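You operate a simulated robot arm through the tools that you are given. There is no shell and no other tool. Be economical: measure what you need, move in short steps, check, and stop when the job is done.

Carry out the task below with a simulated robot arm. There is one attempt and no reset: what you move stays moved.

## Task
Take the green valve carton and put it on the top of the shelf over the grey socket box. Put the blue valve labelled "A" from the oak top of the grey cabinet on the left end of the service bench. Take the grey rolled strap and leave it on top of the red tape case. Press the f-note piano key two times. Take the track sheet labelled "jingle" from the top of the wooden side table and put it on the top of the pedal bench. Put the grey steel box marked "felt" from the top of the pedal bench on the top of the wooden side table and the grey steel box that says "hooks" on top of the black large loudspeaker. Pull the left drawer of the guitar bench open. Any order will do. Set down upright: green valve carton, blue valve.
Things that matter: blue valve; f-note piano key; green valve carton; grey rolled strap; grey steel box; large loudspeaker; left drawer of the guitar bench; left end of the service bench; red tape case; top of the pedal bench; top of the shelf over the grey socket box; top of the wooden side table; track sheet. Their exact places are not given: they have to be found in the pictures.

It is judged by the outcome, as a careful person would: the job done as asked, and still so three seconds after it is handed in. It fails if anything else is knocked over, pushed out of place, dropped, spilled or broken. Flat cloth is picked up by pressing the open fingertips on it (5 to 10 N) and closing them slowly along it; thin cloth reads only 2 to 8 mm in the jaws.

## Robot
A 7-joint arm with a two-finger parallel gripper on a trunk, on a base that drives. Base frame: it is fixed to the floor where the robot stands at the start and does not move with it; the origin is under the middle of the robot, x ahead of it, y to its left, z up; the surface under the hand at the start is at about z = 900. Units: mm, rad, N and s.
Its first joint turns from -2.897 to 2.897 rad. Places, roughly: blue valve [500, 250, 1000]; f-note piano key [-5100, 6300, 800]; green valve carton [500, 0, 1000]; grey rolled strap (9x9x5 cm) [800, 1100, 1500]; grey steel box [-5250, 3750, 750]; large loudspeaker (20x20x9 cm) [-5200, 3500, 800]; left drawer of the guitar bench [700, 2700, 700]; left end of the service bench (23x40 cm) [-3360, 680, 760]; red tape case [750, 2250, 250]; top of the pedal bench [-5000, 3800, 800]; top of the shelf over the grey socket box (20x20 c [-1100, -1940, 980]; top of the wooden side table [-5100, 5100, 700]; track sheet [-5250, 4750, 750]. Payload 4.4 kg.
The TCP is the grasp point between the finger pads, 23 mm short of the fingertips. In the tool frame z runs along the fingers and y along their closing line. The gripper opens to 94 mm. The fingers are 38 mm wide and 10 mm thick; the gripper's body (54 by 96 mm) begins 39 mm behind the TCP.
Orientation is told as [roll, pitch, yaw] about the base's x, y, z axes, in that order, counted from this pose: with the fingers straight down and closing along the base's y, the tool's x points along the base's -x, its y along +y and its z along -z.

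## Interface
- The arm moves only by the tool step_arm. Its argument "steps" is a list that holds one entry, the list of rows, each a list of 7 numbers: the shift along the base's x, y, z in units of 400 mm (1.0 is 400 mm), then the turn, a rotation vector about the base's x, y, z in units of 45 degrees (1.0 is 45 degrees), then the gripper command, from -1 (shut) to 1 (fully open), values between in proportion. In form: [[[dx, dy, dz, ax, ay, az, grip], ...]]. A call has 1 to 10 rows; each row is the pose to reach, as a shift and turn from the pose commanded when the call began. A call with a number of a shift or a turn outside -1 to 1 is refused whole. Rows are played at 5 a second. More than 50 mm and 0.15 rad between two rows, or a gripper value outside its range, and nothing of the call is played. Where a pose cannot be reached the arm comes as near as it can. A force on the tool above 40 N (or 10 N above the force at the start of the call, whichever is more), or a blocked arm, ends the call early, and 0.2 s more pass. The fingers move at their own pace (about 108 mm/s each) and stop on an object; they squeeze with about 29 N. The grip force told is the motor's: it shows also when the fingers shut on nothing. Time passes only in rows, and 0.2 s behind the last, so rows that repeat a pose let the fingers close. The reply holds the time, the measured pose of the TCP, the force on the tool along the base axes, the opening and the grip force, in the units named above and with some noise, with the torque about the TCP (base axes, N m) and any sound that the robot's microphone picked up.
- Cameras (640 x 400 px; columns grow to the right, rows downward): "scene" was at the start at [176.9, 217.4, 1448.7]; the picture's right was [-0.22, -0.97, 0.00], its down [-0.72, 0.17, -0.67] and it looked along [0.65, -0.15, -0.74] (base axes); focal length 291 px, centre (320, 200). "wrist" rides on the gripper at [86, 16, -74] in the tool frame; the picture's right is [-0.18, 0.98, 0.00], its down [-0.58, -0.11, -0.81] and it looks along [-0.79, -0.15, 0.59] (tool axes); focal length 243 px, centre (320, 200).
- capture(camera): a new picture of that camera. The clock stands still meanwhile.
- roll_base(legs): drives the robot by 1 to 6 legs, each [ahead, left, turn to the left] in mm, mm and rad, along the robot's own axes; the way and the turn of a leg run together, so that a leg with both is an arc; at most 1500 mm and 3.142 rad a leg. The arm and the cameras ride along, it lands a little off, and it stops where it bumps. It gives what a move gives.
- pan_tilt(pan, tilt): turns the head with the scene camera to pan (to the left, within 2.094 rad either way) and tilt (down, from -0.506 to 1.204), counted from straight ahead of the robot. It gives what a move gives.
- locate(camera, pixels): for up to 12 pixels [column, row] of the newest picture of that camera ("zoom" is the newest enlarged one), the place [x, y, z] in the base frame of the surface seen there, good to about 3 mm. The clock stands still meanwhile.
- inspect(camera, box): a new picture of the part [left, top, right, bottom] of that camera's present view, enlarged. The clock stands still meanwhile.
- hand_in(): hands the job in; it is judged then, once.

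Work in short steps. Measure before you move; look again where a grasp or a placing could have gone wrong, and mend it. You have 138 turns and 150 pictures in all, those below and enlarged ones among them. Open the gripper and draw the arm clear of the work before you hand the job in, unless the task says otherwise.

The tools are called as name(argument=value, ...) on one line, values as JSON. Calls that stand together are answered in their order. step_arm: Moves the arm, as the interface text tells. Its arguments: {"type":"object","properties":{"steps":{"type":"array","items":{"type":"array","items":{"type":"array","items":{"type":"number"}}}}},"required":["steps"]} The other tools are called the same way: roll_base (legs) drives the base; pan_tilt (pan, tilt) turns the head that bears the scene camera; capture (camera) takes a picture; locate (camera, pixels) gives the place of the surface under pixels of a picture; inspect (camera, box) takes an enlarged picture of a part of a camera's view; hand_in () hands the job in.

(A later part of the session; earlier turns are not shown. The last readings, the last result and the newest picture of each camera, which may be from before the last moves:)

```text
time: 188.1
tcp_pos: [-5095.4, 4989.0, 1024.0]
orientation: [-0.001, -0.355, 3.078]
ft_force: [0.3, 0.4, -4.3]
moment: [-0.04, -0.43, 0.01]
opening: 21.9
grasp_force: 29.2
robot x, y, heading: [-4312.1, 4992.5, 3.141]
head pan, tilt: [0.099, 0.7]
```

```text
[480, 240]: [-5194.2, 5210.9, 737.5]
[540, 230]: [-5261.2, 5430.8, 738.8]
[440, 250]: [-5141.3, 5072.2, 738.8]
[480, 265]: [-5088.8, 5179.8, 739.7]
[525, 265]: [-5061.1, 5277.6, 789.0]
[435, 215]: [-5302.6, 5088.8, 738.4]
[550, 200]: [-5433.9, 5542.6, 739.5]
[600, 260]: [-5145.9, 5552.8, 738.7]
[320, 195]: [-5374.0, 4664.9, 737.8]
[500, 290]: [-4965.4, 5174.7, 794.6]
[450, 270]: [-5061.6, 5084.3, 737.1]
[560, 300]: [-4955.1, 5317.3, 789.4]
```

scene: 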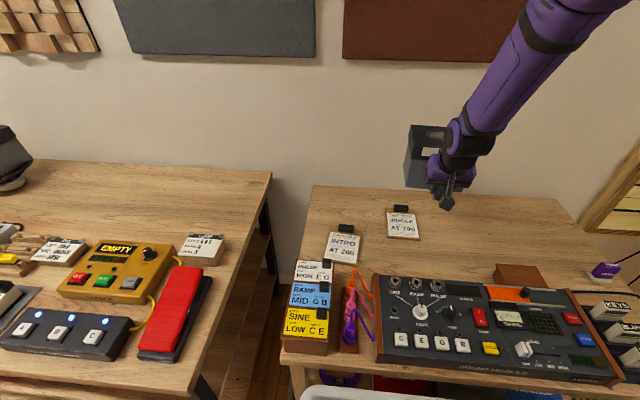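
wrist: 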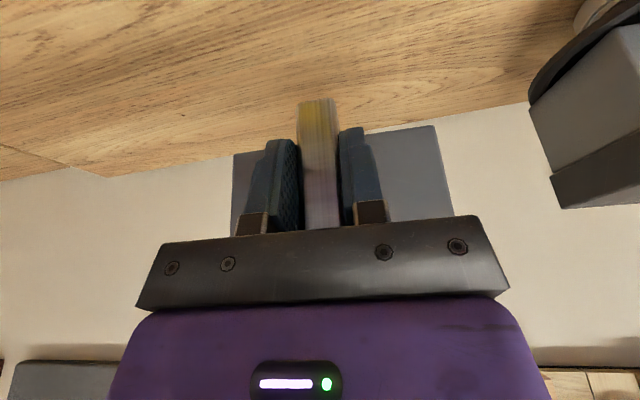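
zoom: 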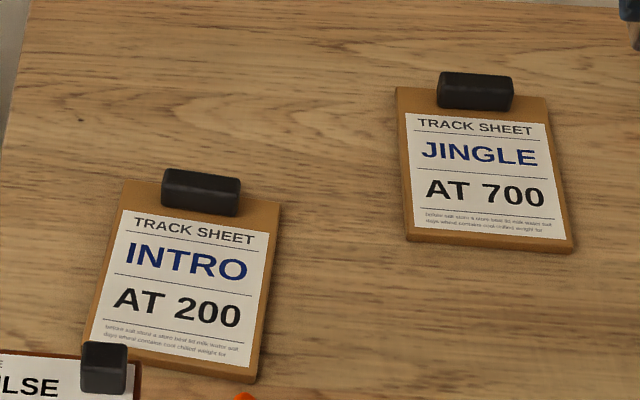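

JINGLE is a clipboard with a clip block at its back end (≈(-5297,4970), top 770). I first place FELT at centre (-5290,5170): drive 150 mm more, move over and descend.

roll_base(legs=[[0, -150, 0]])

step_arm(steps=[[[-0.08, 0.02, 0, 0, 0, 0, -1], [-0.16, 0.04, 0, 0, 0, 0, -1], [-0.24, 0.06, 0, 0, 0, 0, -1], [-0.24, 0.06, -0.08, 0, 0, 0, -1], [-0.24, 0.06, -0.16, 0, 0, 0, -1], [-0.24, 0.06, -0.24, 0, 0, 0, -1], [-0.24, 0.06, -0.32, 0, 0, 0, -1], [-0.24, 0.06, -0.4, 0, 0, 0, -1], [-0.24, 0.06, -0.48, 0, 0, 0, -1], [-0.24, 0.06, -0.55, 0, 0, 0, -1]]])

capture(camera="scene")

```text
time: 189.5
tcp_pos: [-5093.9, 5141.5, 1024.1]
orientation: [0.001, -0.354, 3.078]
ft_force: [0.5, -0.4, -3.1]
moment: [0.0, -0.47, 0.01]
opening: 21.6
grasp_force: 28.9
robot x, y, heading: [-4316.0, 5140.2, -3.145]
head pan, tilt: [0.099, 0.7]
```

```text
time: 191.7
tcp_pos: [-5190.4, 5164.7, 805.1]
orientation: [-0.001, -0.357, 3.078]
ft_force: [-0.2, 0.2, -3.6]
moment: [-0.03, -0.45, -0.02]
opening: 21.9
grasp_force: 28.7
robot x, y, heading: [-4311.0, 5141.3, -3.137]
head pan, tilt: [0.099, 0.7]
```

```text
89 pictures are left
```

scene: 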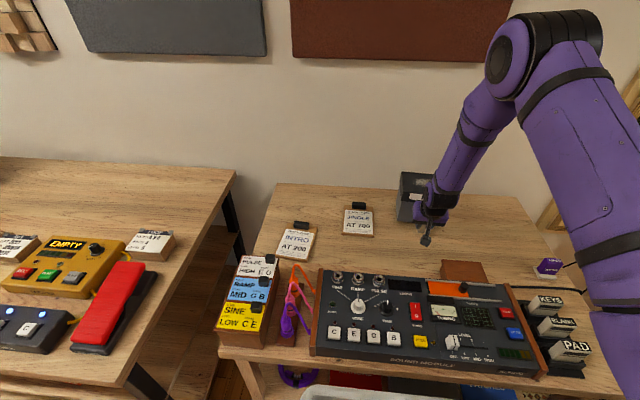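

Position is clear of the sheet. I lower until contact.

step_arm(steps=[[[0, 0, -0.012, 0, 0, 0, -1], [0, 0, -0.022, 0, 0, 0, -1], [0, 0, -0.029, 0, 0, 0, -1], [0, 0, -0.034, 0, 0, 0, -1]]])

```text
time: 192.7
tcp_pos: [-5191.0, 5164.9, 791.9]
orientation: [0.0, -0.358, 3.079]
ft_force: [2.9, 0.2, 8.0]
moment: [0.17, 0.72, -0.09]
opening: 21.8
grasp_force: 29.1
robot x, y, heading: [-4312.9, 5143.6, -3.139]
head pan, tilt: [0.099, 0.7]
```

Contact. I release and withdraw along the tool axis.

step_arm(steps=[[[0, 0, 0.001, 0, 0, 0, -1], [0, 0, 0.001, 0, 0, 0, -0.4], [0, 0, 0.001, 0, 0, 0, 0.2], [0, 0, 0.001, 0, 0, 0, 1], [0, 0, 0.001, 0, 0, 0, 1], [0.02, 0, 0.055, 0, 0, 0, 1], [0.05, 0, 0.14, 0, 0, 0, 1], [0.09, 0, 0.25, 0, 0, 0, 1], [0.13, 0, 0.36, 0, 0, 0, 1]]])

capture(camera="scene")

```text
time: 194.7
tcp_pos: [-5138.1, 5164.7, 934.9]
orientation: [0.0, -0.354, 3.078]
ft_force: [-0.9, -0.3, 0.3]
moment: [-0.03, -0.03, -0.01]
opening: 94.0
grasp_force: 0.1
robot x, y, heading: [-4313.7, 5144.1, -3.141]
head pan, tilt: [0.099, 0.7]
```

```text
88 pictures are left
```

scene: 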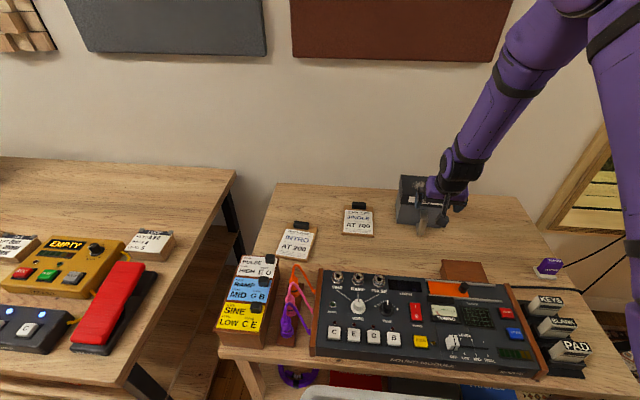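

FELT stands on the side table. Now I zoom on the JINGLE clip for its exact place.

inspect(camera="scene", box=[320, 190, 400, 245])

locate(camera="zoom", pixels=[[270, 100], [300, 100], [330, 102], [265, 125], [300, 130], [335, 128], [260, 112], [346, 112], [305, 90], [240, 340], [420, 340], [300, 250]])

```text
7.27 times, centred on (360, 218) of scene
```

zoom: 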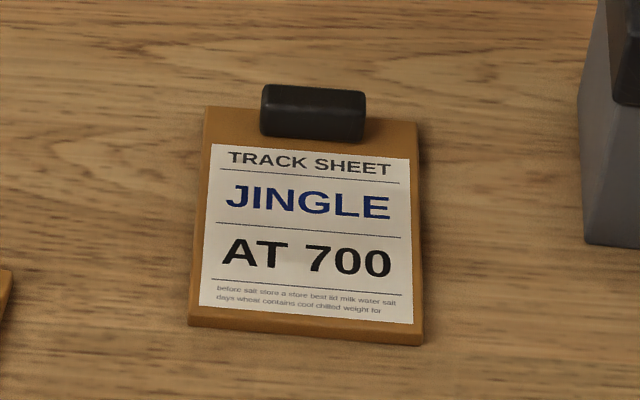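

```text
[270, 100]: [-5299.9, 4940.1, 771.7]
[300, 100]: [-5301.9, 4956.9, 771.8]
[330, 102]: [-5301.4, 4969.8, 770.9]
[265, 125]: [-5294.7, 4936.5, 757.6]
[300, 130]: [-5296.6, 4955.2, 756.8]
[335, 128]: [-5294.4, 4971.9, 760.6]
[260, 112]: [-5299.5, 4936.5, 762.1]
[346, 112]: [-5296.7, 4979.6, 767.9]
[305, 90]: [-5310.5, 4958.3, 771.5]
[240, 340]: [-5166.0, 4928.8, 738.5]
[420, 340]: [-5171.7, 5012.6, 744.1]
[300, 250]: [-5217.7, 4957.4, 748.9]
```

Clip: y 4936–4988, x≈-5303, z 750–772. I drive 60 ahead and 180 left, straighten the tool and go above the clip.

roll_base(legs=[[60, 182, 0]])

step_arm(steps=[[[-0.065, -0.015, 0, -0.007, -0.113, 0.02, 1], [-0.13, -0.03, 0, -0.014, -0.226, 0.04, 1], [-0.195, -0.045, 0, -0.021, -0.339, 0.06, 1], [-0.26, -0.06, 0, -0.028, -0.451, 0.08, 1], [-0.26, -0.06, -0.1, -0.028, -0.451, 0.08, 1], [-0.26, -0.06, -0.2, -0.028, -0.451, 0.08, 1]]])

capture(camera="wrist")

```text
time: 196.3
tcp_pos: [-5199.3, 4979.7, 934.6]
orientation: [0.001, -0.355, 3.078]
ft_force: [0.7, -0.7, -0.9]
moment: [-0.03, -0.05, -0.01]
opening: 93.9
grasp_force: 0.1
robot x, y, heading: [-4371.7, 4961.1, -3.138]
head pan, tilt: [0.099, 0.7]
```

```text
time: 197.7
tcp_pos: [-5303.2, 4956.7, 855.0]
orientation: [0.011, 0.0, 3.141]
ft_force: [0.1, -0.4, 1.1]
moment: [0.04, 0.01, 0.01]
opening: 94.3
grasp_force: 0.1
robot x, y, heading: [-4371.7, 4959.0, -3.137]
head pan, tilt: [0.099, 0.7]
```

```text
86 pictures are left
```

wrist: 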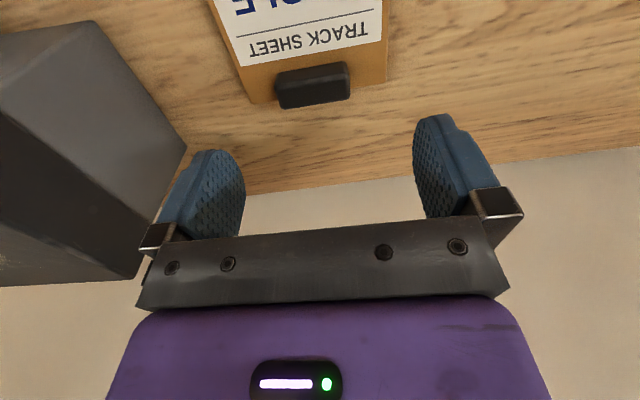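

I check the clip's place from the wrist view.

locate(camera="wrist", pixels=[[280, 80], [345, 70], [312, 75], [312, 95], [315, 103], [260, 85], [380, 70]])

```text
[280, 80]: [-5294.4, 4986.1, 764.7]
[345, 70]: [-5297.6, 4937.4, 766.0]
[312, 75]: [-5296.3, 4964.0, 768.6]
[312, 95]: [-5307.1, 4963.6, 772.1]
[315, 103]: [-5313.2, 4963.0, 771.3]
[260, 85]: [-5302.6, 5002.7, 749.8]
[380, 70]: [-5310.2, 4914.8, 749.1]
```

Clip centre (-5304,4962). I shift 5 mm, descend to TCP z=776, close and lift gently.

step_arm(steps=[[[0, 0.012, -0.08, 0, 0, 0, 1], [0, 0.012, -0.14, 0, 0, 0, 1], [0, 0.012, -0.18, 0, 0, 0, 1], [0, 0.012, -0.197, 0, 0, 0, 1], [0, 0.012, -0.197, 0, 0, 0, 0.4], [0, 0.012, -0.197, 0, 0, 0, -0.2], [0, 0.012, -0.197, 0, 0, 0, -1], [0, 0.012, -0.197, 0, 0, 0, -1], [0, 0.012, -0.197, 0, 0, 0, -1]]])

step_arm(steps=[[[0, 0, 0.005, 0, 0, 0, -1], [0, 0, 0.01, 0, 0, 0, -1], [0, 0, 0.02, 0, 0, 0, -1], [0, 0, 0.035, 0, 0, 0, -1], [0, 0, 0.05, 0, 0, 0, -1], [0, 0, 0.07, 0, 0, 0, -1]]])

capture(camera="wrist")

capture(camera="scene")

```text
time: 199.7
tcp_pos: [-5302.6, 4961.2, 776.7]
orientation: [0.011, 0.001, 3.142]
ft_force: [-0.5, -0.5, 0.1]
moment: [0.03, 0.04, 0.02]
opening: 51.5
grasp_force: 28.8
robot x, y, heading: [-4372.8, 4958.6, -3.143]
head pan, tilt: [0.099, 0.7]
```

```text
time: 201.1
tcp_pos: [-5302.3, 4961.6, 803.7]
orientation: [0.012, 0.001, 3.143]
ft_force: [-0.1, 0.0, -1.3]
moment: [0.0, 0.03, -0.03]
opening: 51.6
grasp_force: 28.8
robot x, y, heading: [-4367.2, 4960.7, -3.14]
head pan, tilt: [0.099, 0.7]
```

```text
85 pictures are left
```

wrist: 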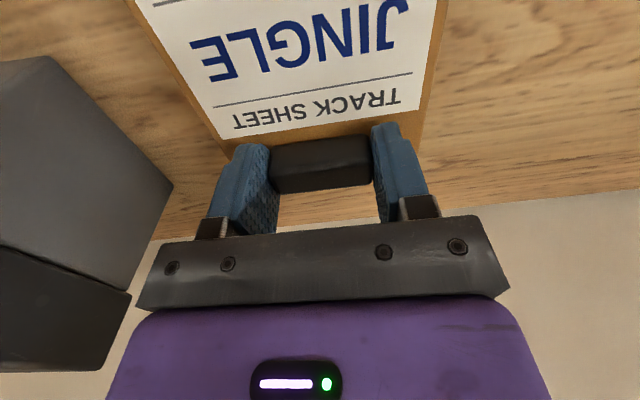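

```text
84 pictures are left
```

scene: 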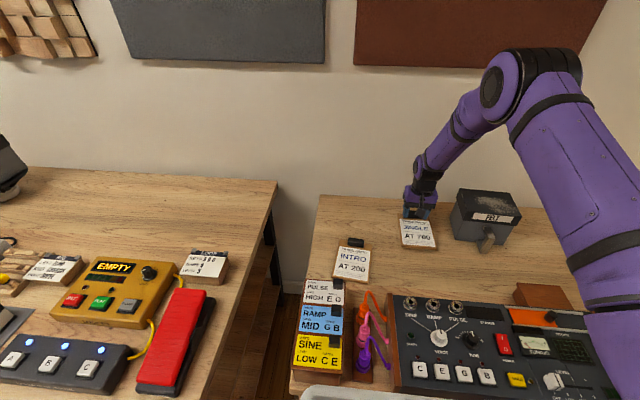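

The sheet is held level. I lift to z≈950, draw in, and drive back 60 and left 880 to the free part of the pedal bench.

step_arm(steps=[[[0, 0, 0.05, 0, 0, 0, -1], [0, 0, 0.1, 0, 0, 0, -1], [0, 0, 0.16, 0, 0, 0, -1], [0, 0, 0.22, 0, 0, 0, -1], [0.04, 0, 0.28, 0, 0, 0, -1], [0.1, 0, 0.34, 0, 0, 0, -1], [0.16, 0, 0.38, 0, 0, 0, -1], [0.22, 0, 0.4, 0, 0, 0, -1]]])

roll_base(legs=[[-60, 440, 0], [0, 440, 0]])

capture(camera="scene")

```text
time: 202.9
tcp_pos: [-5213.8, 4962.6, 963.4]
orientation: [0.011, 0.001, 3.14]
ft_force: [-0.8, 0.2, -1.6]
moment: [-0.02, 0.06, 0.02]
opening: 51.7
grasp_force: 28.9
robot x, y, heading: [-4372.7, 4954.4, -3.14]
head pan, tilt: [0.099, 0.7]
```

```text
time: 204.7
tcp_pos: [-5179.3, 4734.1, 962.7]
orientation: [0.014, 0.0, 3.126]
ft_force: [0.3, 0.0, 0.0]
moment: [0.01, 0.06, 0.01]
opening: 51.5
grasp_force: 28.6
robot x, y, heading: [-4337.4, 4714.5, 3.117]
head pan, tilt: [0.099, 0.7]
stopped in leg 1: the robot was blocked; the commanded pose is now the measured one
```

```text
83 pictures are left
```

scene: 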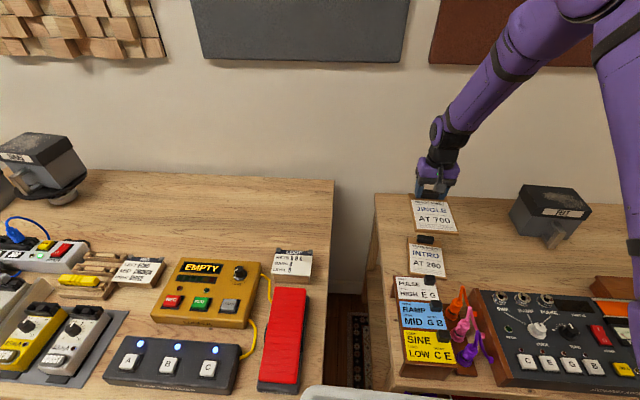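

The base bumped the pedal bench corner; nothing appears moved. I back off 90 mm, straighten heading, then go left.

roll_base(legs=[[-90, 0, 0.024], [0, 330, 0], [0, 320, 0], [60, 0, 0]])

capture(camera="scene")

```text
time: 209.9
tcp_pos: [-5147.2, 4062.4, 962.5]
orientation: [0.014, -0.001, -3.132]
ft_force: [0.4, 0.1, -0.5]
moment: [0.01, 0.08, 0.03]
opening: 51.6
grasp_force: 29.1
robot x, y, heading: [-4302.4, 4068.5, -3.14]
head pan, tilt: [0.099, 0.7]
```

```text
82 pictures are left
```

scene: 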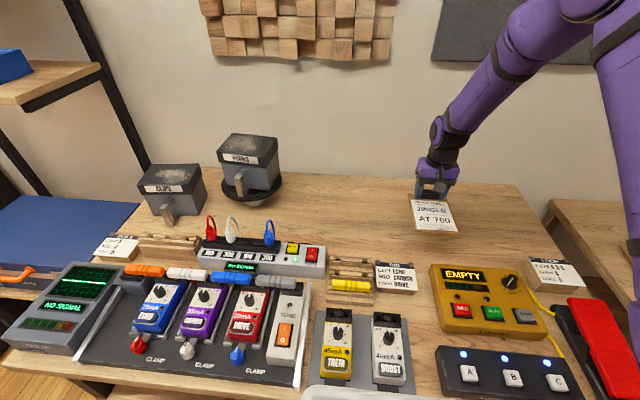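

Pedal bench unchanged. I move the sheet to (-5225,4080) and lower to contact at TCP z≈837.

step_arm(steps=[[[-0.07, 0.015, -0.04, 0, 0, 0, -1], [-0.14, 0.03, -0.08, 0, 0, 0, -1], [-0.195, 0.045, -0.12, 0, 0, 0, -1], [-0.195, 0.045, -0.17, 0, 0, 0, -1], [-0.195, 0.045, -0.22, 0, 0, 0, -1], [-0.195, 0.045, -0.26, 0, 0, 0, -1], [-0.195, 0.045, -0.29, 0, 0, 0, -1], [-0.195, 0.045, -0.303, 0, 0, 0, -1]]])

step_arm(steps=[[[0, 0, -0.005, 0, 0, 0, -1], [0, 0, -0.01, 0, 0, 0, -1]]])

```text
time: 211.7
tcp_pos: [-5226.5, 4081.4, 842.5]
orientation: [0.013, 0.0, -3.132]
ft_force: [0.0, 0.4, -0.8]
moment: [-0.01, 0.02, -0.02]
opening: 51.8
grasp_force: 29.0
robot x, y, heading: [-4302.3, 4065.8, -3.14]
head pan, tilt: [0.099, 0.7]
```

```text
time: 212.3
tcp_pos: [-5227.1, 4079.7, 837.2]
orientation: [0.013, -0.002, -3.135]
ft_force: [-0.5, -0.3, -0.6]
moment: [-0.05, 0.07, 0.03]
opening: 51.7
grasp_force: 28.9
robot x, y, heading: [-4307.8, 4066.7, -3.142]
head pan, tilt: [0.099, 0.7]
```

One more fine step, then release and rise.

step_arm(steps=[[[0, 0, -0.004, 0, 0, 0, -1], [0, 0, -0.004, 0, 0, 0, -0.3], [0, 0, -0.003, 0, 0, 0, 0.3], [0, 0, -0.003, 0, 0, 0, 0.5], [0, 0, 0.05, 0, 0, 0, 0.5], [0, 0, 0.12, 0, 0, 0, 0.7], [0.05, 0, 0.22, 0, 0, 0, 1], [0.12, 0, 0.32, 0, 0, 0, 1], [0.2, 0, 0.42, 0, 0, 0, 1]]])

capture(camera="scene")

```text
refused: row 9 steps farther than a row can; nothing moved
```

```text
81 pictures are left
```

scene: 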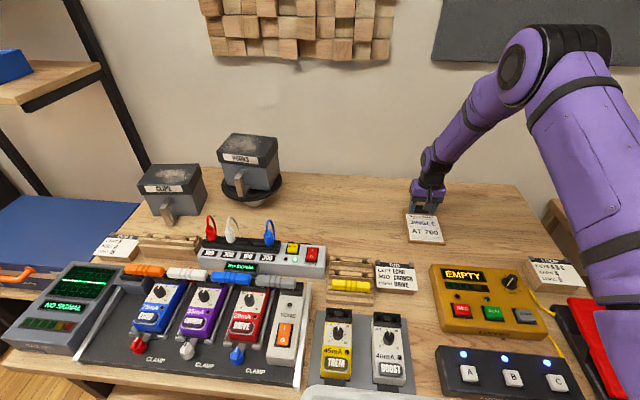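

The last row was too long; I send it again with shorter rows.

step_arm(steps=[[[0, 0, -0.004, 0, 0, 0, -1], [0, 0, -0.004, 0, 0, 0, -0.3], [0, 0, -0.003, 0, 0, 0, 0.3], [0, 0, -0.003, 0, 0, 0, 0.5], [0, 0, 0.05, 0, 0, 0, 0.5], [0, 0, 0.12, 0, 0, 0, 0.7], [0.04, 0, 0.22, 0, 0, 0, 1], [0.09, 0, 0.32, 0, 0, 0, 1], [0.15, 0, 0.42, 0, 0, 0, 1], [0.21, 0, 0.5, 0, 0, 0, 1]]])

capture(camera="scene")

```text
time: 214.5
tcp_pos: [-5142.9, 4080.8, 1036.3]
orientation: [0.013, 0.003, -3.133]
ft_force: [-1.0, 0.2, -1.1]
moment: [-0.01, 0.01, 0.01]
opening: 94.0
grasp_force: 0.1
robot x, y, heading: [-4303.5, 4067.3, -3.137]
head pan, tilt: [0.099, 0.7]
```

```text
80 pictures are left
```

scene: 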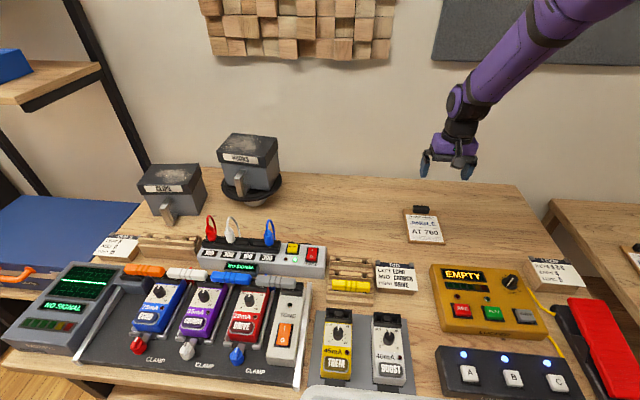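

The JINGLE sheet lies on the pedal bench. Next the piano: I draw the arm in, drive right in two legs and look.

step_arm(steps=[[[0.1, 0, 0.05, 0, 0, 0, 1], [0.2, 0, 0.1, 0, 0, 0, 1], [0.3, 0, 0.15, 0, 0, 0, 1], [0.4, 0, 0.2, 0, 0, 0, 1], [0.5, 0, 0.25, 0, 0, 0, 1], [0.58, 0, 0.25, 0, 0, 0, 1]]])

roll_base(legs=[[-100, -600, 0], [0, -700, 0]])

pan_tilt(pan=-0.6, tilt=0.5)

capture(camera="scene")

```text
time: 215.9
tcp_pos: [-4911.1, 4079.8, 1137.7]
orientation: [0.012, 0.003, -3.134]
ft_force: [0.1, 0.3, -0.8]
moment: [0.02, -0.04, 0.02]
opening: 93.8
grasp_force: 0.1
robot x, y, heading: [-4308.6, 4065.9, -3.136]
head pan, tilt: [0.099, 0.7]
```

```text
time: 222.8
tcp_pos: [-4809.0, 5381.6, 1137.5]
orientation: [0.015, 0.0, -3.14]
ft_force: [0.1, -0.1, 0.7]
moment: [0.0, -0.02, 0.03]
opening: 94.1
grasp_force: 0.1
robot x, y, heading: [-4204.2, 5364.1, 3.136]
head pan, tilt: [0.099, 0.7]
```

```text
time: 223.8
tcp_pos: [-4808.2, 5380.3, 1137.4]
orientation: [0.016, -0.001, -3.14]
ft_force: [0.7, -0.5, 0.1]
moment: [0.03, 0.01, 0.06]
opening: 94.1
grasp_force: 0.1
robot x, y, heading: [-4203.7, 5367.8, 3.137]
head pan, tilt: [-0.6, 0.499]
```

```text
79 pictures are left
```

scene: 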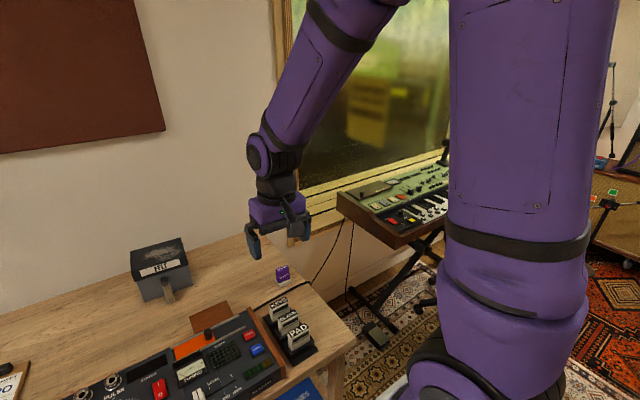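

The arm blocks part of the view; I pan further to see the stool and floor by the piano.

pan_tilt(pan=-1.15, tilt=0.5)

capture(camera="scene")

locate(camera="scene", pixels=[[300, 200], [200, 200], [250, 220], [400, 250], [320, 300], [280, 170], [350, 220], [450, 200], [220, 250], [180, 180]])

```text
time: 224.8
tcp_pos: [-4808.6, 5381.2, 1136.9]
orientation: [0.015, -0.001, -3.141]
ft_force: [-0.5, 0.6, 0.3]
moment: [0.01, 0.0, -0.01]
opening: 94.3
grasp_force: 0.1
robot x, y, heading: [-4203.5, 5366.8, 3.134]
head pan, tilt: [-1.15, 0.499]
```

```text
78 pictures are left
```

scene: 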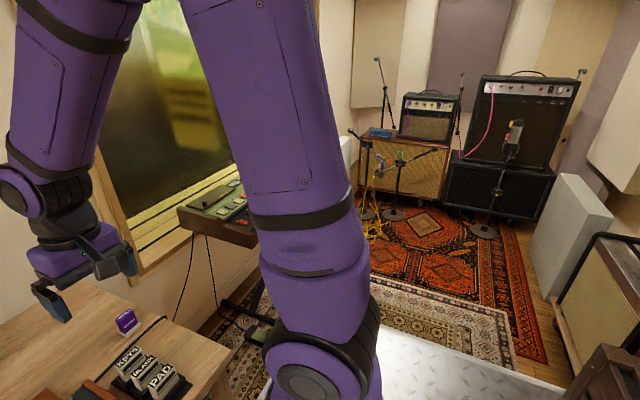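

```text
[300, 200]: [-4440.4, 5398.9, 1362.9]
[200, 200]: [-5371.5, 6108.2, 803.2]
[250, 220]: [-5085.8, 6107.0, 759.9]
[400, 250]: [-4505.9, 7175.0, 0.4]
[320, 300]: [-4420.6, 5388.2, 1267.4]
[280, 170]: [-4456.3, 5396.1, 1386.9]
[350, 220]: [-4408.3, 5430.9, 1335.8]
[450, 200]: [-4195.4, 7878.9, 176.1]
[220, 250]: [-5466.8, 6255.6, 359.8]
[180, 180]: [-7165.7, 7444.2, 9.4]
```

The forearm hides the stool. I drive right 350 mm more and look from there.

roll_base(legs=[[0, -380, 0]])

pan_tilt(pan=0.0, tilt=0.6)

capture(camera="scene")

```text
time: 227.2
tcp_pos: [-4807.7, 5760.2, 1137.3]
orientation: [0.013, 0.0, -3.142]
ft_force: [1.2, 0.2, -1.1]
moment: [0.01, 0.01, 0.0]
opening: 94.1
grasp_force: 0.0
robot x, y, heading: [-4202.9, 5742.4, 3.139]
head pan, tilt: [-1.15, 0.499]
```

```text
time: 228.6
tcp_pos: [-4807.3, 5760.1, 1137.1]
orientation: [0.014, 0.0, -3.141]
ft_force: [-1.0, 0.1, 0.0]
moment: [-0.01, 0.01, -0.01]
opening: 94.1
grasp_force: 0.1
robot x, y, heading: [-4201.6, 5741.5, 3.133]
head pan, tilt: [0.0, 0.6]
```

```text
77 pictures are left
```

scene: 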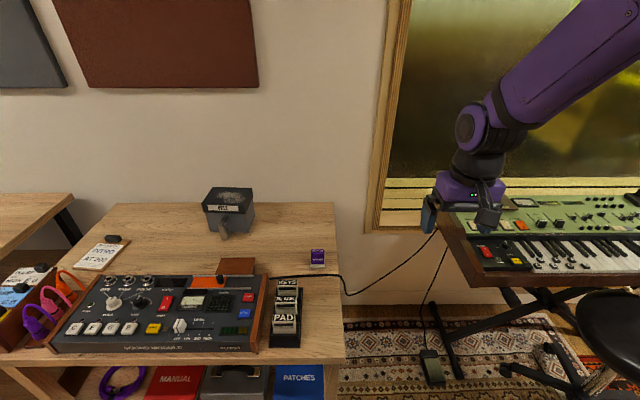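

The keyboard and stool (615,325) are visible. I measure them.

locate(camera="scene", pixels=[[610, 320], [590, 300], [570, 370], [540, 260], [600, 255], [480, 240], [630, 262], [630, 240], [440, 385], [585, 330]])

inspect(camera="scene", box=[480, 180, 640, 300])

```text
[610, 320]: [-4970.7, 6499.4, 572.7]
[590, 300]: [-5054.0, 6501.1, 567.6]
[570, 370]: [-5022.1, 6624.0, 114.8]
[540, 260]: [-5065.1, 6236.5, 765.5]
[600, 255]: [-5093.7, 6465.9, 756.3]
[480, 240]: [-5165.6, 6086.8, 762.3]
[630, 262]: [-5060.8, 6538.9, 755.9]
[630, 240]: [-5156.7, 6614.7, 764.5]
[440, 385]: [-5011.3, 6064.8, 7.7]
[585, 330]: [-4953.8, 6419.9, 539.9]
```

```text
3.33 times, centred on (560, 240) of scene
```

zoom: 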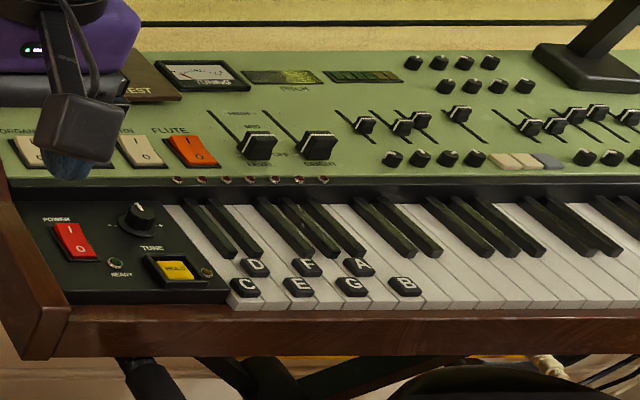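

The F tab is at zoom (306,266). I measure tab and neighbours.

locate(camera="zoom", pixels=[[306, 263], [306, 272], [298, 283], [350, 284], [357, 263], [245, 284], [255, 264], [404, 284], [325, 298], [345, 250], [320, 240], [330, 285]])

roll_base(legs=[[80, -400, 0]])

pan_tilt(pan=0.0, tilt=0.8)

capture(camera="scene")

```text
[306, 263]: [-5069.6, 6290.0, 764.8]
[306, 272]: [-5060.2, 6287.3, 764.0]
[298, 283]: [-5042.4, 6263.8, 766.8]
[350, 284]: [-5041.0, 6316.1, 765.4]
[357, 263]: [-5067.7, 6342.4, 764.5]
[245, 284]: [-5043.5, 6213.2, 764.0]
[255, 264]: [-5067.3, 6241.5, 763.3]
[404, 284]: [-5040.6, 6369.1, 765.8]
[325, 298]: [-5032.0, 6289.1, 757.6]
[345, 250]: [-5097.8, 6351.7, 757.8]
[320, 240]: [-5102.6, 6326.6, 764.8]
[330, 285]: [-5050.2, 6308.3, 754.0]
```

```text
time: 231.1
tcp_pos: [-4885.0, 6159.2, 1138.0]
orientation: [0.012, 0.0, -3.139]
ft_force: [-0.7, -0.5, 0.3]
moment: [-0.01, -0.02, -0.02]
opening: 94.0
grasp_force: 0.1
robot x, y, heading: [-4281.7, 6140.5, 3.14]
head pan, tilt: [0.0, 0.6]
```

```text
time: 231.8
tcp_pos: [-4885.7, 6157.8, 1138.2]
orientation: [0.012, -0.001, -3.14]
ft_force: [0.8, 0.3, 0.8]
moment: [0.0, -0.01, -0.05]
opening: 93.9
grasp_force: 0.0
robot x, y, heading: [-4282.6, 6142.4, 3.136]
head pan, tilt: [0.0, 0.799]
```

```text
75 pictures are left
```

scene: 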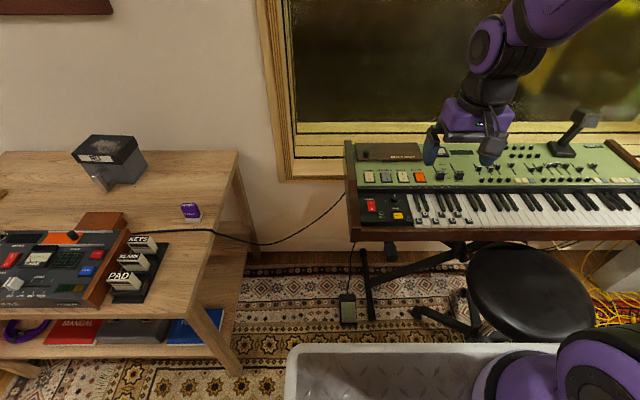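

I zoom in on the labelled keys from here.

inspect(camera="scene", box=[395, 180, 499, 245])

locate(camera="zoom", pixels=[[280, 200], [270, 225], [300, 225], [250, 225], [320, 225], [290, 240], [280, 260], [310, 190], [330, 200]])

```text
6.15 times, centred on (447, 212) of scene
```

zoom: 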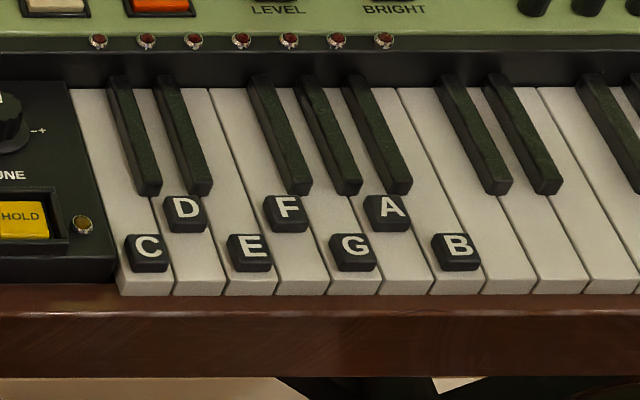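

```text
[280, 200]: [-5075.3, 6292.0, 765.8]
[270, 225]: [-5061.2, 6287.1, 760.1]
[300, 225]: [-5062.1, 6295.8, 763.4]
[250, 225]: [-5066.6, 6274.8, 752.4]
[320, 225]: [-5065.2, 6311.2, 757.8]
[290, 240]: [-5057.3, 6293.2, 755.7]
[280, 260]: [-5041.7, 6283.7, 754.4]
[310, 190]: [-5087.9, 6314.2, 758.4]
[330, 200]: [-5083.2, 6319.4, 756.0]
```

F tab centre ≈(-5068,6290), top z≈765; black keys begin at x≈-5085. I'll press with closed fingers centred at (-5057,6290): go above first.

step_arm(steps=[[[-0.086, 0.066, 0, 0, 0, 0, -1], [-0.172, 0.132, 0, 0, 0, 0, -1], [-0.258, 0.198, 0, 0, 0, 0, -1], [-0.344, 0.264, 0, 0, 0, 0, -1], [-0.43, 0.33, 0, 0, 0, 0, -1], [-0.43, 0.33, -0.12, 0, 0, 0, -1], [-0.43, 0.33, -0.24, 0, 0, 0, -1], [-0.43, 0.33, -0.36, 0, 0, 0, -1], [-0.43, 0.33, -0.48, 0, 0, 0, -1], [-0.43, 0.33, -0.6, 0, 0, 0, -1]]])

step_arm(steps=[[[0, 0, -0.1, 0, 0, 0, -1], [0, 0, -0.19, 0, 0, 0, -1]]])

capture(camera="wrist")

inspect(camera="scene", box=[395, 180, 499, 245])

```text
time: 234.0
tcp_pos: [-5057.4, 6292.2, 896.5]
orientation: [0.015, -0.001, -3.14]
ft_force: [0.0, 0.2, 1.7]
moment: [0.03, 0.0, 0.02]
opening: 0.1
grasp_force: 29.0
robot x, y, heading: [-4278.2, 6141.0, 3.141]
head pan, tilt: [0.0, 0.799]
```

```text
time: 234.6
tcp_pos: [-5058.7, 6291.8, 819.9]
orientation: [0.015, -0.003, -3.142]
ft_force: [-0.3, 0.6, -0.2]
moment: [-0.01, 0.0, -0.01]
opening: 0.1
grasp_force: 29.1
robot x, y, heading: [-4279.3, 6144.3, 3.136]
head pan, tilt: [0.0, 0.799]
```

```text
73 pictures are left
```

wrist: 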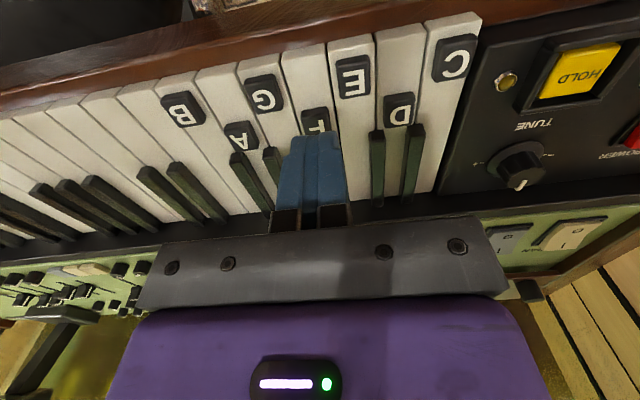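

```text
6.15 times, centred on (447, 212) of scene
```

zoom: 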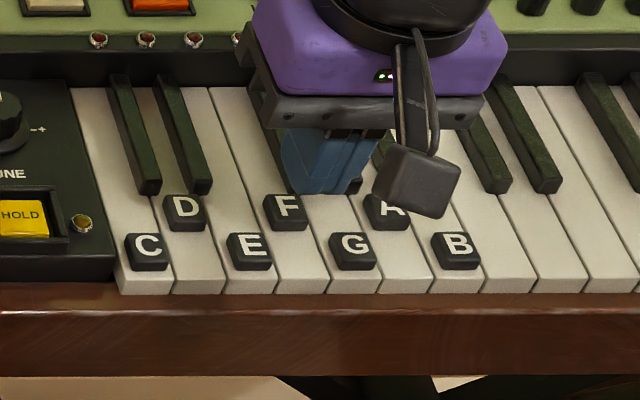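

I check tab positions from the wrist view relative to the finger.

locate(camera="wrist", pixels=[[304, 115], [329, 113], [316, 122], [355, 75], [263, 92], [280, 95], [338, 90], [262, 155]])

```text
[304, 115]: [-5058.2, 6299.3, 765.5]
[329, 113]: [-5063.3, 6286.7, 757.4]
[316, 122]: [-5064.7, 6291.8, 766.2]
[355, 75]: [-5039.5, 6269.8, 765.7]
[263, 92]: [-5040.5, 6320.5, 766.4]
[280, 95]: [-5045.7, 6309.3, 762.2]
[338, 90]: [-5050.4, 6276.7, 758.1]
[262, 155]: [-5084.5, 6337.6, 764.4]
```

Aligned. First press: down stepwise to TCP ≈779, then read force and sound.

step_arm(steps=[[[0.007, 0.003, -0.05, 0, 0, 0, -1], [0.007, 0.003, -0.072, 0, 0, 0, -1], [0.007, 0.003, -0.082, 0, 0, 0, -1], [0.007, 0.003, -0.09, 0, 0, 0, -1], [0.007, 0.003, -0.098, 0, 0, 0, -1]]])

```text
time: 235.8
tcp_pos: [-5054.6, 6292.6, 781.1]
orientation: [0.014, 0.0, -3.139]
ft_force: [-1.0, -0.1, 1.7]
moment: [0.0, 0.03, 0.0]
opening: 0.3
grasp_force: 28.7
robot x, y, heading: [-4277.9, 6141.2, 3.138]
head pan, tilt: [0.0, 0.799]
heard: click
```

A click was heard at 7 mm depth. I rise fully clear, and press a second time the same way.

step_arm(steps=[[[0, 0, 0.02, 0, 0, 0, -1], [0, 0, 0.05, 0, 0, 0, -1], [0, 0, 0.05, 0, 0, 0, -1]]])

step_arm(steps=[[[0, 0, -0.02, 0, 0, 0, -1], [0, 0, -0.034, 0, 0, 0, -1], [0, 0, -0.042, 0, 0, 0, -1], [0, 0, -0.05, 0, 0, 0, -1]]])

step_arm(steps=[[[0, 0, 0.03, 0, 0, 0, -1], [0, 0, 0.1, 0, 0, 0, -1], [0, 0, 0.2, 0, 0, 0, -1], [0, 0, 0.3, 0, 0, 0, -1], [0, 0, 0.4, 0, 0, 0, -1], [0, 0, 0.5, 0, 0, 0, -1], [0.08, 0, 0.6, 0, 0, 0, -1], [0.16, 0, 0.68, 0, 0, 0, -1], [0.26, 0, 0.74, 0, 0, 0, -1], [0.36, 0, 0.78, 0, 0, 0, -1]]])

capture(camera="scene")

```text
time: 236.6
tcp_pos: [-5055.4, 6291.7, 802.9]
orientation: [0.014, -0.001, -3.14]
ft_force: [-1.6, 0.2, -0.1]
moment: [-0.01, 0.0, 0.01]
opening: 0.0
grasp_force: 29.3
robot x, y, heading: [-4278.4, 6141.7, 3.135]
head pan, tilt: [0.0, 0.799]
```

```text
time: 237.6
tcp_pos: [-5054.7, 6292.0, 782.4]
orientation: [0.015, 0.0, -3.138]
ft_force: [-0.5, 0.0, -0.1]
moment: [0.01, -0.03, 0.0]
opening: 0.1
grasp_force: 29.0
robot x, y, heading: [-4281.3, 6140.8, 3.134]
head pan, tilt: [0.0, 0.799]
heard: click
```

```text
refused: row 7 steps farther than a row can; nothing moved
```

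```text
71 pictures are left
```

scene: 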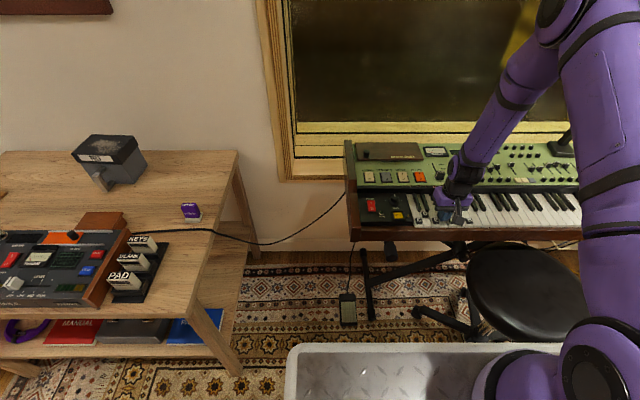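

Two clicks for two presses. I raise the arm clear (shorter rows), drive left to y≈4700, turn to face +x and view the way.

step_arm(steps=[[[0, 0, 0.03, 0, 0, 0, -1], [0, 0, 0.1, 0, 0, 0, -1], [0, 0, 0.2, 0, 0, 0, -1], [0, 0, 0.3, 0, 0, 0, -1], [0, 0, 0.4, 0, 0, 0, -1], [0, 0, 0.5, 0, 0, 0, -1], [0.06, 0, 0.6, 0, 0, 0, -1], [0.14, 0, 0.68, 0, 0, 0, -1], [0.24, 0, 0.74, 0, 0, 0, 0], [0.34, 0, 0.78, 0, 0, 0, 1]]])

roll_base(legs=[[-150, 700, 0], [0, 750, 0], [-200, 0, 0], [0, 0, -3.1]])

pan_tilt(pan=0.2, tilt=0.3)

capture(camera="scene")

```text
time: 239.8
tcp_pos: [-4920.6, 6292.5, 1093.4]
orientation: [0.014, 0.003, -3.14]
ft_force: [-0.4, -0.2, -0.7]
moment: [0.01, -0.05, -0.01]
opening: 94.0
grasp_force: 0.0
robot x, y, heading: [-4280.8, 6141.2, 3.134]
head pan, tilt: [0.0, 0.799]
```

```text
time: 255.9
tcp_pos: [-3293.1, 4564.5, 1095.7]
orientation: [0.015, -0.001, 0.045]
ft_force: [0.4, -0.4, -1.5]
moment: [-0.02, 0.01, -0.01]
opening: 94.0
grasp_force: 0.0
robot x, y, heading: [-3936.1, 4685.0, 0.04]
head pan, tilt: [0.0, 0.799]
```

```text
time: 256.8
tcp_pos: [-3293.1, 4565.6, 1094.9]
orientation: [0.015, 0.0, 0.042]
ft_force: [0.7, -0.1, 0.0]
moment: [-0.01, 0.02, -0.02]
opening: 93.8
grasp_force: 0.0
robot x, y, heading: [-3936.6, 4688.0, 0.041]
head pan, tilt: [0.201, 0.3]
```

```text
70 pictures are left
```

scene: 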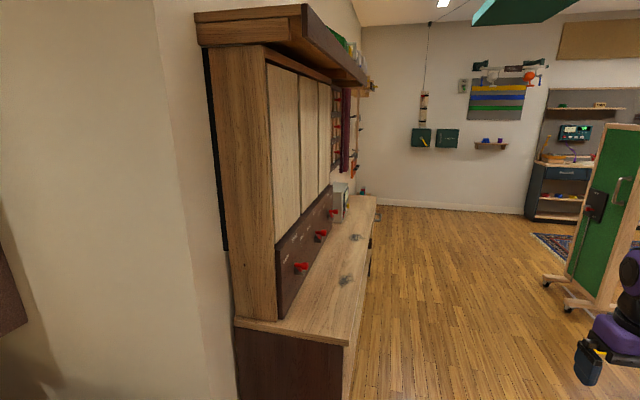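

The hall is open ahead, with a bench on the left and the green rolling board on the right. I measure the clearances.

locate(camera="scene", pixels=[[450, 250], [345, 380], [376, 205], [552, 280], [595, 305], [600, 200], [570, 310], [540, 210], [480, 350], [585, 250], [350, 330]])

pan_tilt(pan=-0.6, tilt=0.35)

capture(camera="scene")

```text
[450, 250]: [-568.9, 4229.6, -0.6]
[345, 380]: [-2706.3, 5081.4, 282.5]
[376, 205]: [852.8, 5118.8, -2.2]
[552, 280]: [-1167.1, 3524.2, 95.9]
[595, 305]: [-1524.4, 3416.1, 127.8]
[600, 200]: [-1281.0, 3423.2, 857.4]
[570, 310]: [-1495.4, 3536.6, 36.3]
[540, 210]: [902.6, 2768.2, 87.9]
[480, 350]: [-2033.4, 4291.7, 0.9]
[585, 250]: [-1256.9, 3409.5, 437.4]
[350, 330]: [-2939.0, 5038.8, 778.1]
```

```text
time: 257.9
tcp_pos: [-3294.7, 4565.7, 1094.7]
orientation: [0.015, -0.001, 0.043]
ft_force: [-0.2, -0.4, -0.6]
moment: [0.02, 0.0, -0.01]
opening: 93.9
grasp_force: 0.0
robot x, y, heading: [-3937.9, 4688.2, 0.035]
head pan, tilt: [-0.6, 0.351]
```

```text
69 pictures are left
```

scene: 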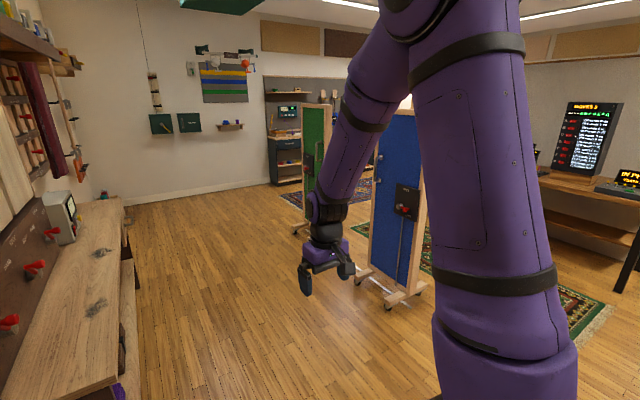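

I locate the blue board's feet.

locate(camera="scene", pixels=[[390, 303], [360, 278], [420, 288], [300, 230], [305, 195], [390, 250], [410, 150], [120, 290], [250, 300]])

```text
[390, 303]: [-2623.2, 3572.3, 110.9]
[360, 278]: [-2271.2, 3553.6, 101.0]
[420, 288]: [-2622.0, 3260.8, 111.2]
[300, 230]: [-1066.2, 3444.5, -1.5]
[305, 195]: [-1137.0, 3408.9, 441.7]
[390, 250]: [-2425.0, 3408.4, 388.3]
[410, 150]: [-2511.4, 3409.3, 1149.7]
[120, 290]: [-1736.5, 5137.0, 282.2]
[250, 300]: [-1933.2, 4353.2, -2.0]
```

Boards occupy y 3250–3575; the lane y≈4300 is clear. I drive along it to x≈-230 and then sideways to y≈2750 before the guitar bench.

roll_base(legs=[[0, 0, -0.038], [900, -380, 0], [1400, 0, 0], [1400, 0, 0], [0, -800, 0], [0, -750, 0]])

pan_tilt(pan=-0.1, tilt=0.5)

capture(camera="scene")

```text
time: 284.1
tcp_pos: [424.8, 2621.7, 1094.1]
orientation: [0.014, 0.001, 0.017]
ft_force: [-0.2, 0.1, 0.4]
moment: [0.02, -0.03, -0.02]
opening: 94.1
grasp_force: 0.2
robot x, y, heading: [-216.2, 2759.4, 0.011]
head pan, tilt: [-0.6, 0.351]
```

```text
time: 285.0
tcp_pos: [423.2, 2621.7, 1095.9]
orientation: [0.012, 0.001, 0.018]
ft_force: [0.2, -0.5, -0.2]
moment: [0.02, 0.03, 0.03]
opening: 93.9
grasp_force: 0.0
robot x, y, heading: [-218.4, 2761.8, 0.015]
head pan, tilt: [-0.099, 0.499]
```

```text
68 pictures are left
```

scene: 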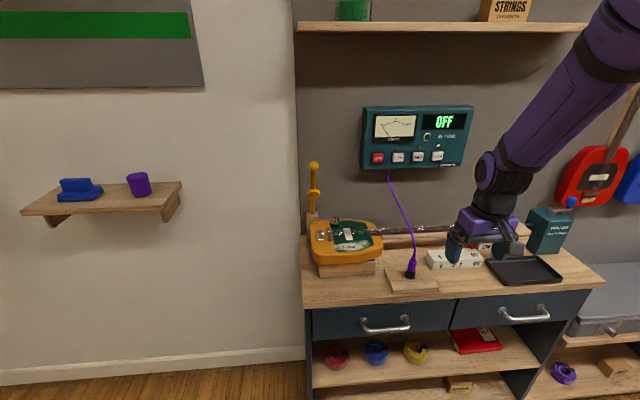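

The left drawer's handle is at (385,325); a red flat case lies on the shelf below at (475,340). I measure them.

inspect(camera="scene", box=[300, 280, 560, 400])

locate(camera="scene", pixels=[[362, 325], [385, 328], [408, 323], [385, 318], [340, 325], [430, 315], [470, 340], [455, 345], [500, 345], [480, 332], [445, 355], [400, 345]])

```text
2.46 times, centred on (430, 340) of scene
```

zoom: 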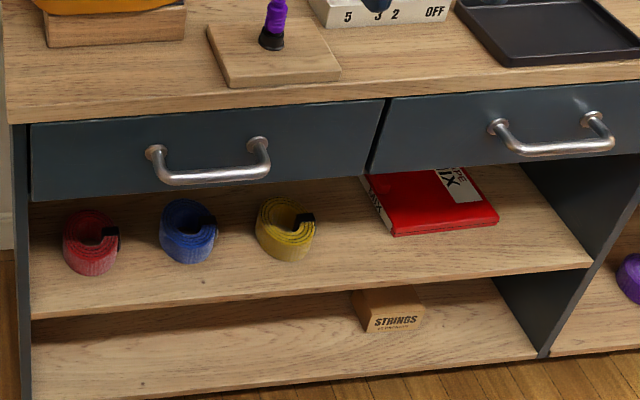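

```text
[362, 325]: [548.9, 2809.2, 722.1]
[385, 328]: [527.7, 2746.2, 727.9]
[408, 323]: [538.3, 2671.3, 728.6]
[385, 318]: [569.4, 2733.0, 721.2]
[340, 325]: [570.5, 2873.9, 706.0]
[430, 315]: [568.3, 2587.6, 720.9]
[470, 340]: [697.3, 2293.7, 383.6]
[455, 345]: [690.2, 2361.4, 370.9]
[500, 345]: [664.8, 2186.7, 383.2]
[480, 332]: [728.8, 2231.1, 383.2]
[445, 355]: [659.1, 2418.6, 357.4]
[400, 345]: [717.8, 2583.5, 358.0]
```

I measure the red case corners, the shelf front edge and drawer bottom in the zoom for later.

locate(camera="zoom", pixels=[[396, 228], [492, 212], [372, 180], [440, 165], [430, 200], [392, 240], [560, 272], [450, 275], [300, 180], [500, 140], [340, 200], [400, 290]])

roll_base(legs=[[-50, -850, 0], [0, -850, 0]])

pan_tilt(pan=-0.1, tilt=0.1)

capture(camera="scene")

```text
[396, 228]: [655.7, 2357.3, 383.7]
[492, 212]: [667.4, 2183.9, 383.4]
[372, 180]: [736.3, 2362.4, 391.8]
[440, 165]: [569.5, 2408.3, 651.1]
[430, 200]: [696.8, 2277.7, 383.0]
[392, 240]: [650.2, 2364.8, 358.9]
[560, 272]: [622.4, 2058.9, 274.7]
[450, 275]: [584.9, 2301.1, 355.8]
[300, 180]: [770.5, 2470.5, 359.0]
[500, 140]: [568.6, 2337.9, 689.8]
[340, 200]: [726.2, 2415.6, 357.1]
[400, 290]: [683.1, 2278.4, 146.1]
```

```text
time: 293.7
tcp_pos: [398.6, 922.0, 1094.1]
orientation: [0.014, 0.0, 0.025]
ft_force: [-0.1, -0.3, 0.3]
moment: [0.01, -0.04, -0.01]
opening: 94.2
grasp_force: 0.1
robot x, y, heading: [-244.0, 1054.9, 0.017]
head pan, tilt: [-0.099, 0.499]
```

```text
time: 294.6
tcp_pos: [398.0, 922.9, 1094.3]
orientation: [0.014, 0.0, 0.024]
ft_force: [0.1, 0.9, -0.2]
moment: [-0.01, -0.02, 0.02]
opening: 93.9
grasp_force: 0.1
robot x, y, heading: [-242.9, 1059.6, 0.022]
head pan, tilt: [-0.099, 0.099]
```

```text
66 pictures are left
```

scene: 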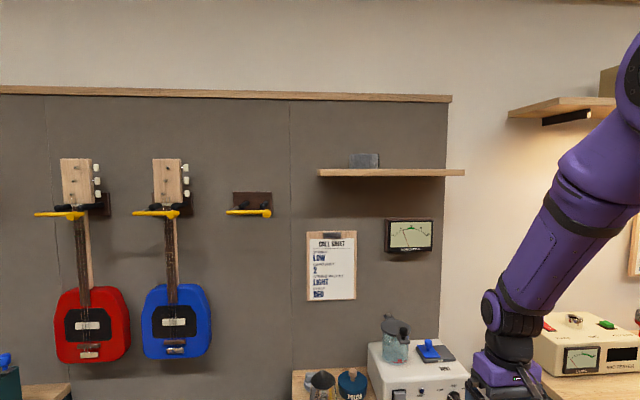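

The strap (365,160) sits on the high shelf. I zoom in and measure.

inspect(camera="scene", box=[310, 135, 470, 215])

locate(camera="zoom", pixels=[[160, 90], [200, 90], [215, 90], [245, 90], [270, 90], [200, 80], [165, 120], [265, 120], [40, 150], [600, 152], [300, 150], [205, 128]])

```text
4.00 times, centred on (390, 175) of scene
```

zoom: 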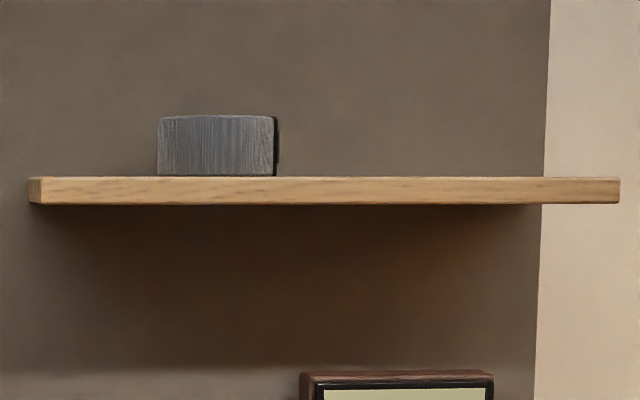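

```text
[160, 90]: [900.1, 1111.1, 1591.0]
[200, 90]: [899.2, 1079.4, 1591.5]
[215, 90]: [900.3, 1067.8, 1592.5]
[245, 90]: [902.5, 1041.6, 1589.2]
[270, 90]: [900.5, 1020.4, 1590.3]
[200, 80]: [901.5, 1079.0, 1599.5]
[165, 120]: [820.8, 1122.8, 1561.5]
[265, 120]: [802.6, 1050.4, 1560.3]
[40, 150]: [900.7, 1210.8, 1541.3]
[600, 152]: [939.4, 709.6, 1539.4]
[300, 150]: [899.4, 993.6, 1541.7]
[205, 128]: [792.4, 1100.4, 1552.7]
```

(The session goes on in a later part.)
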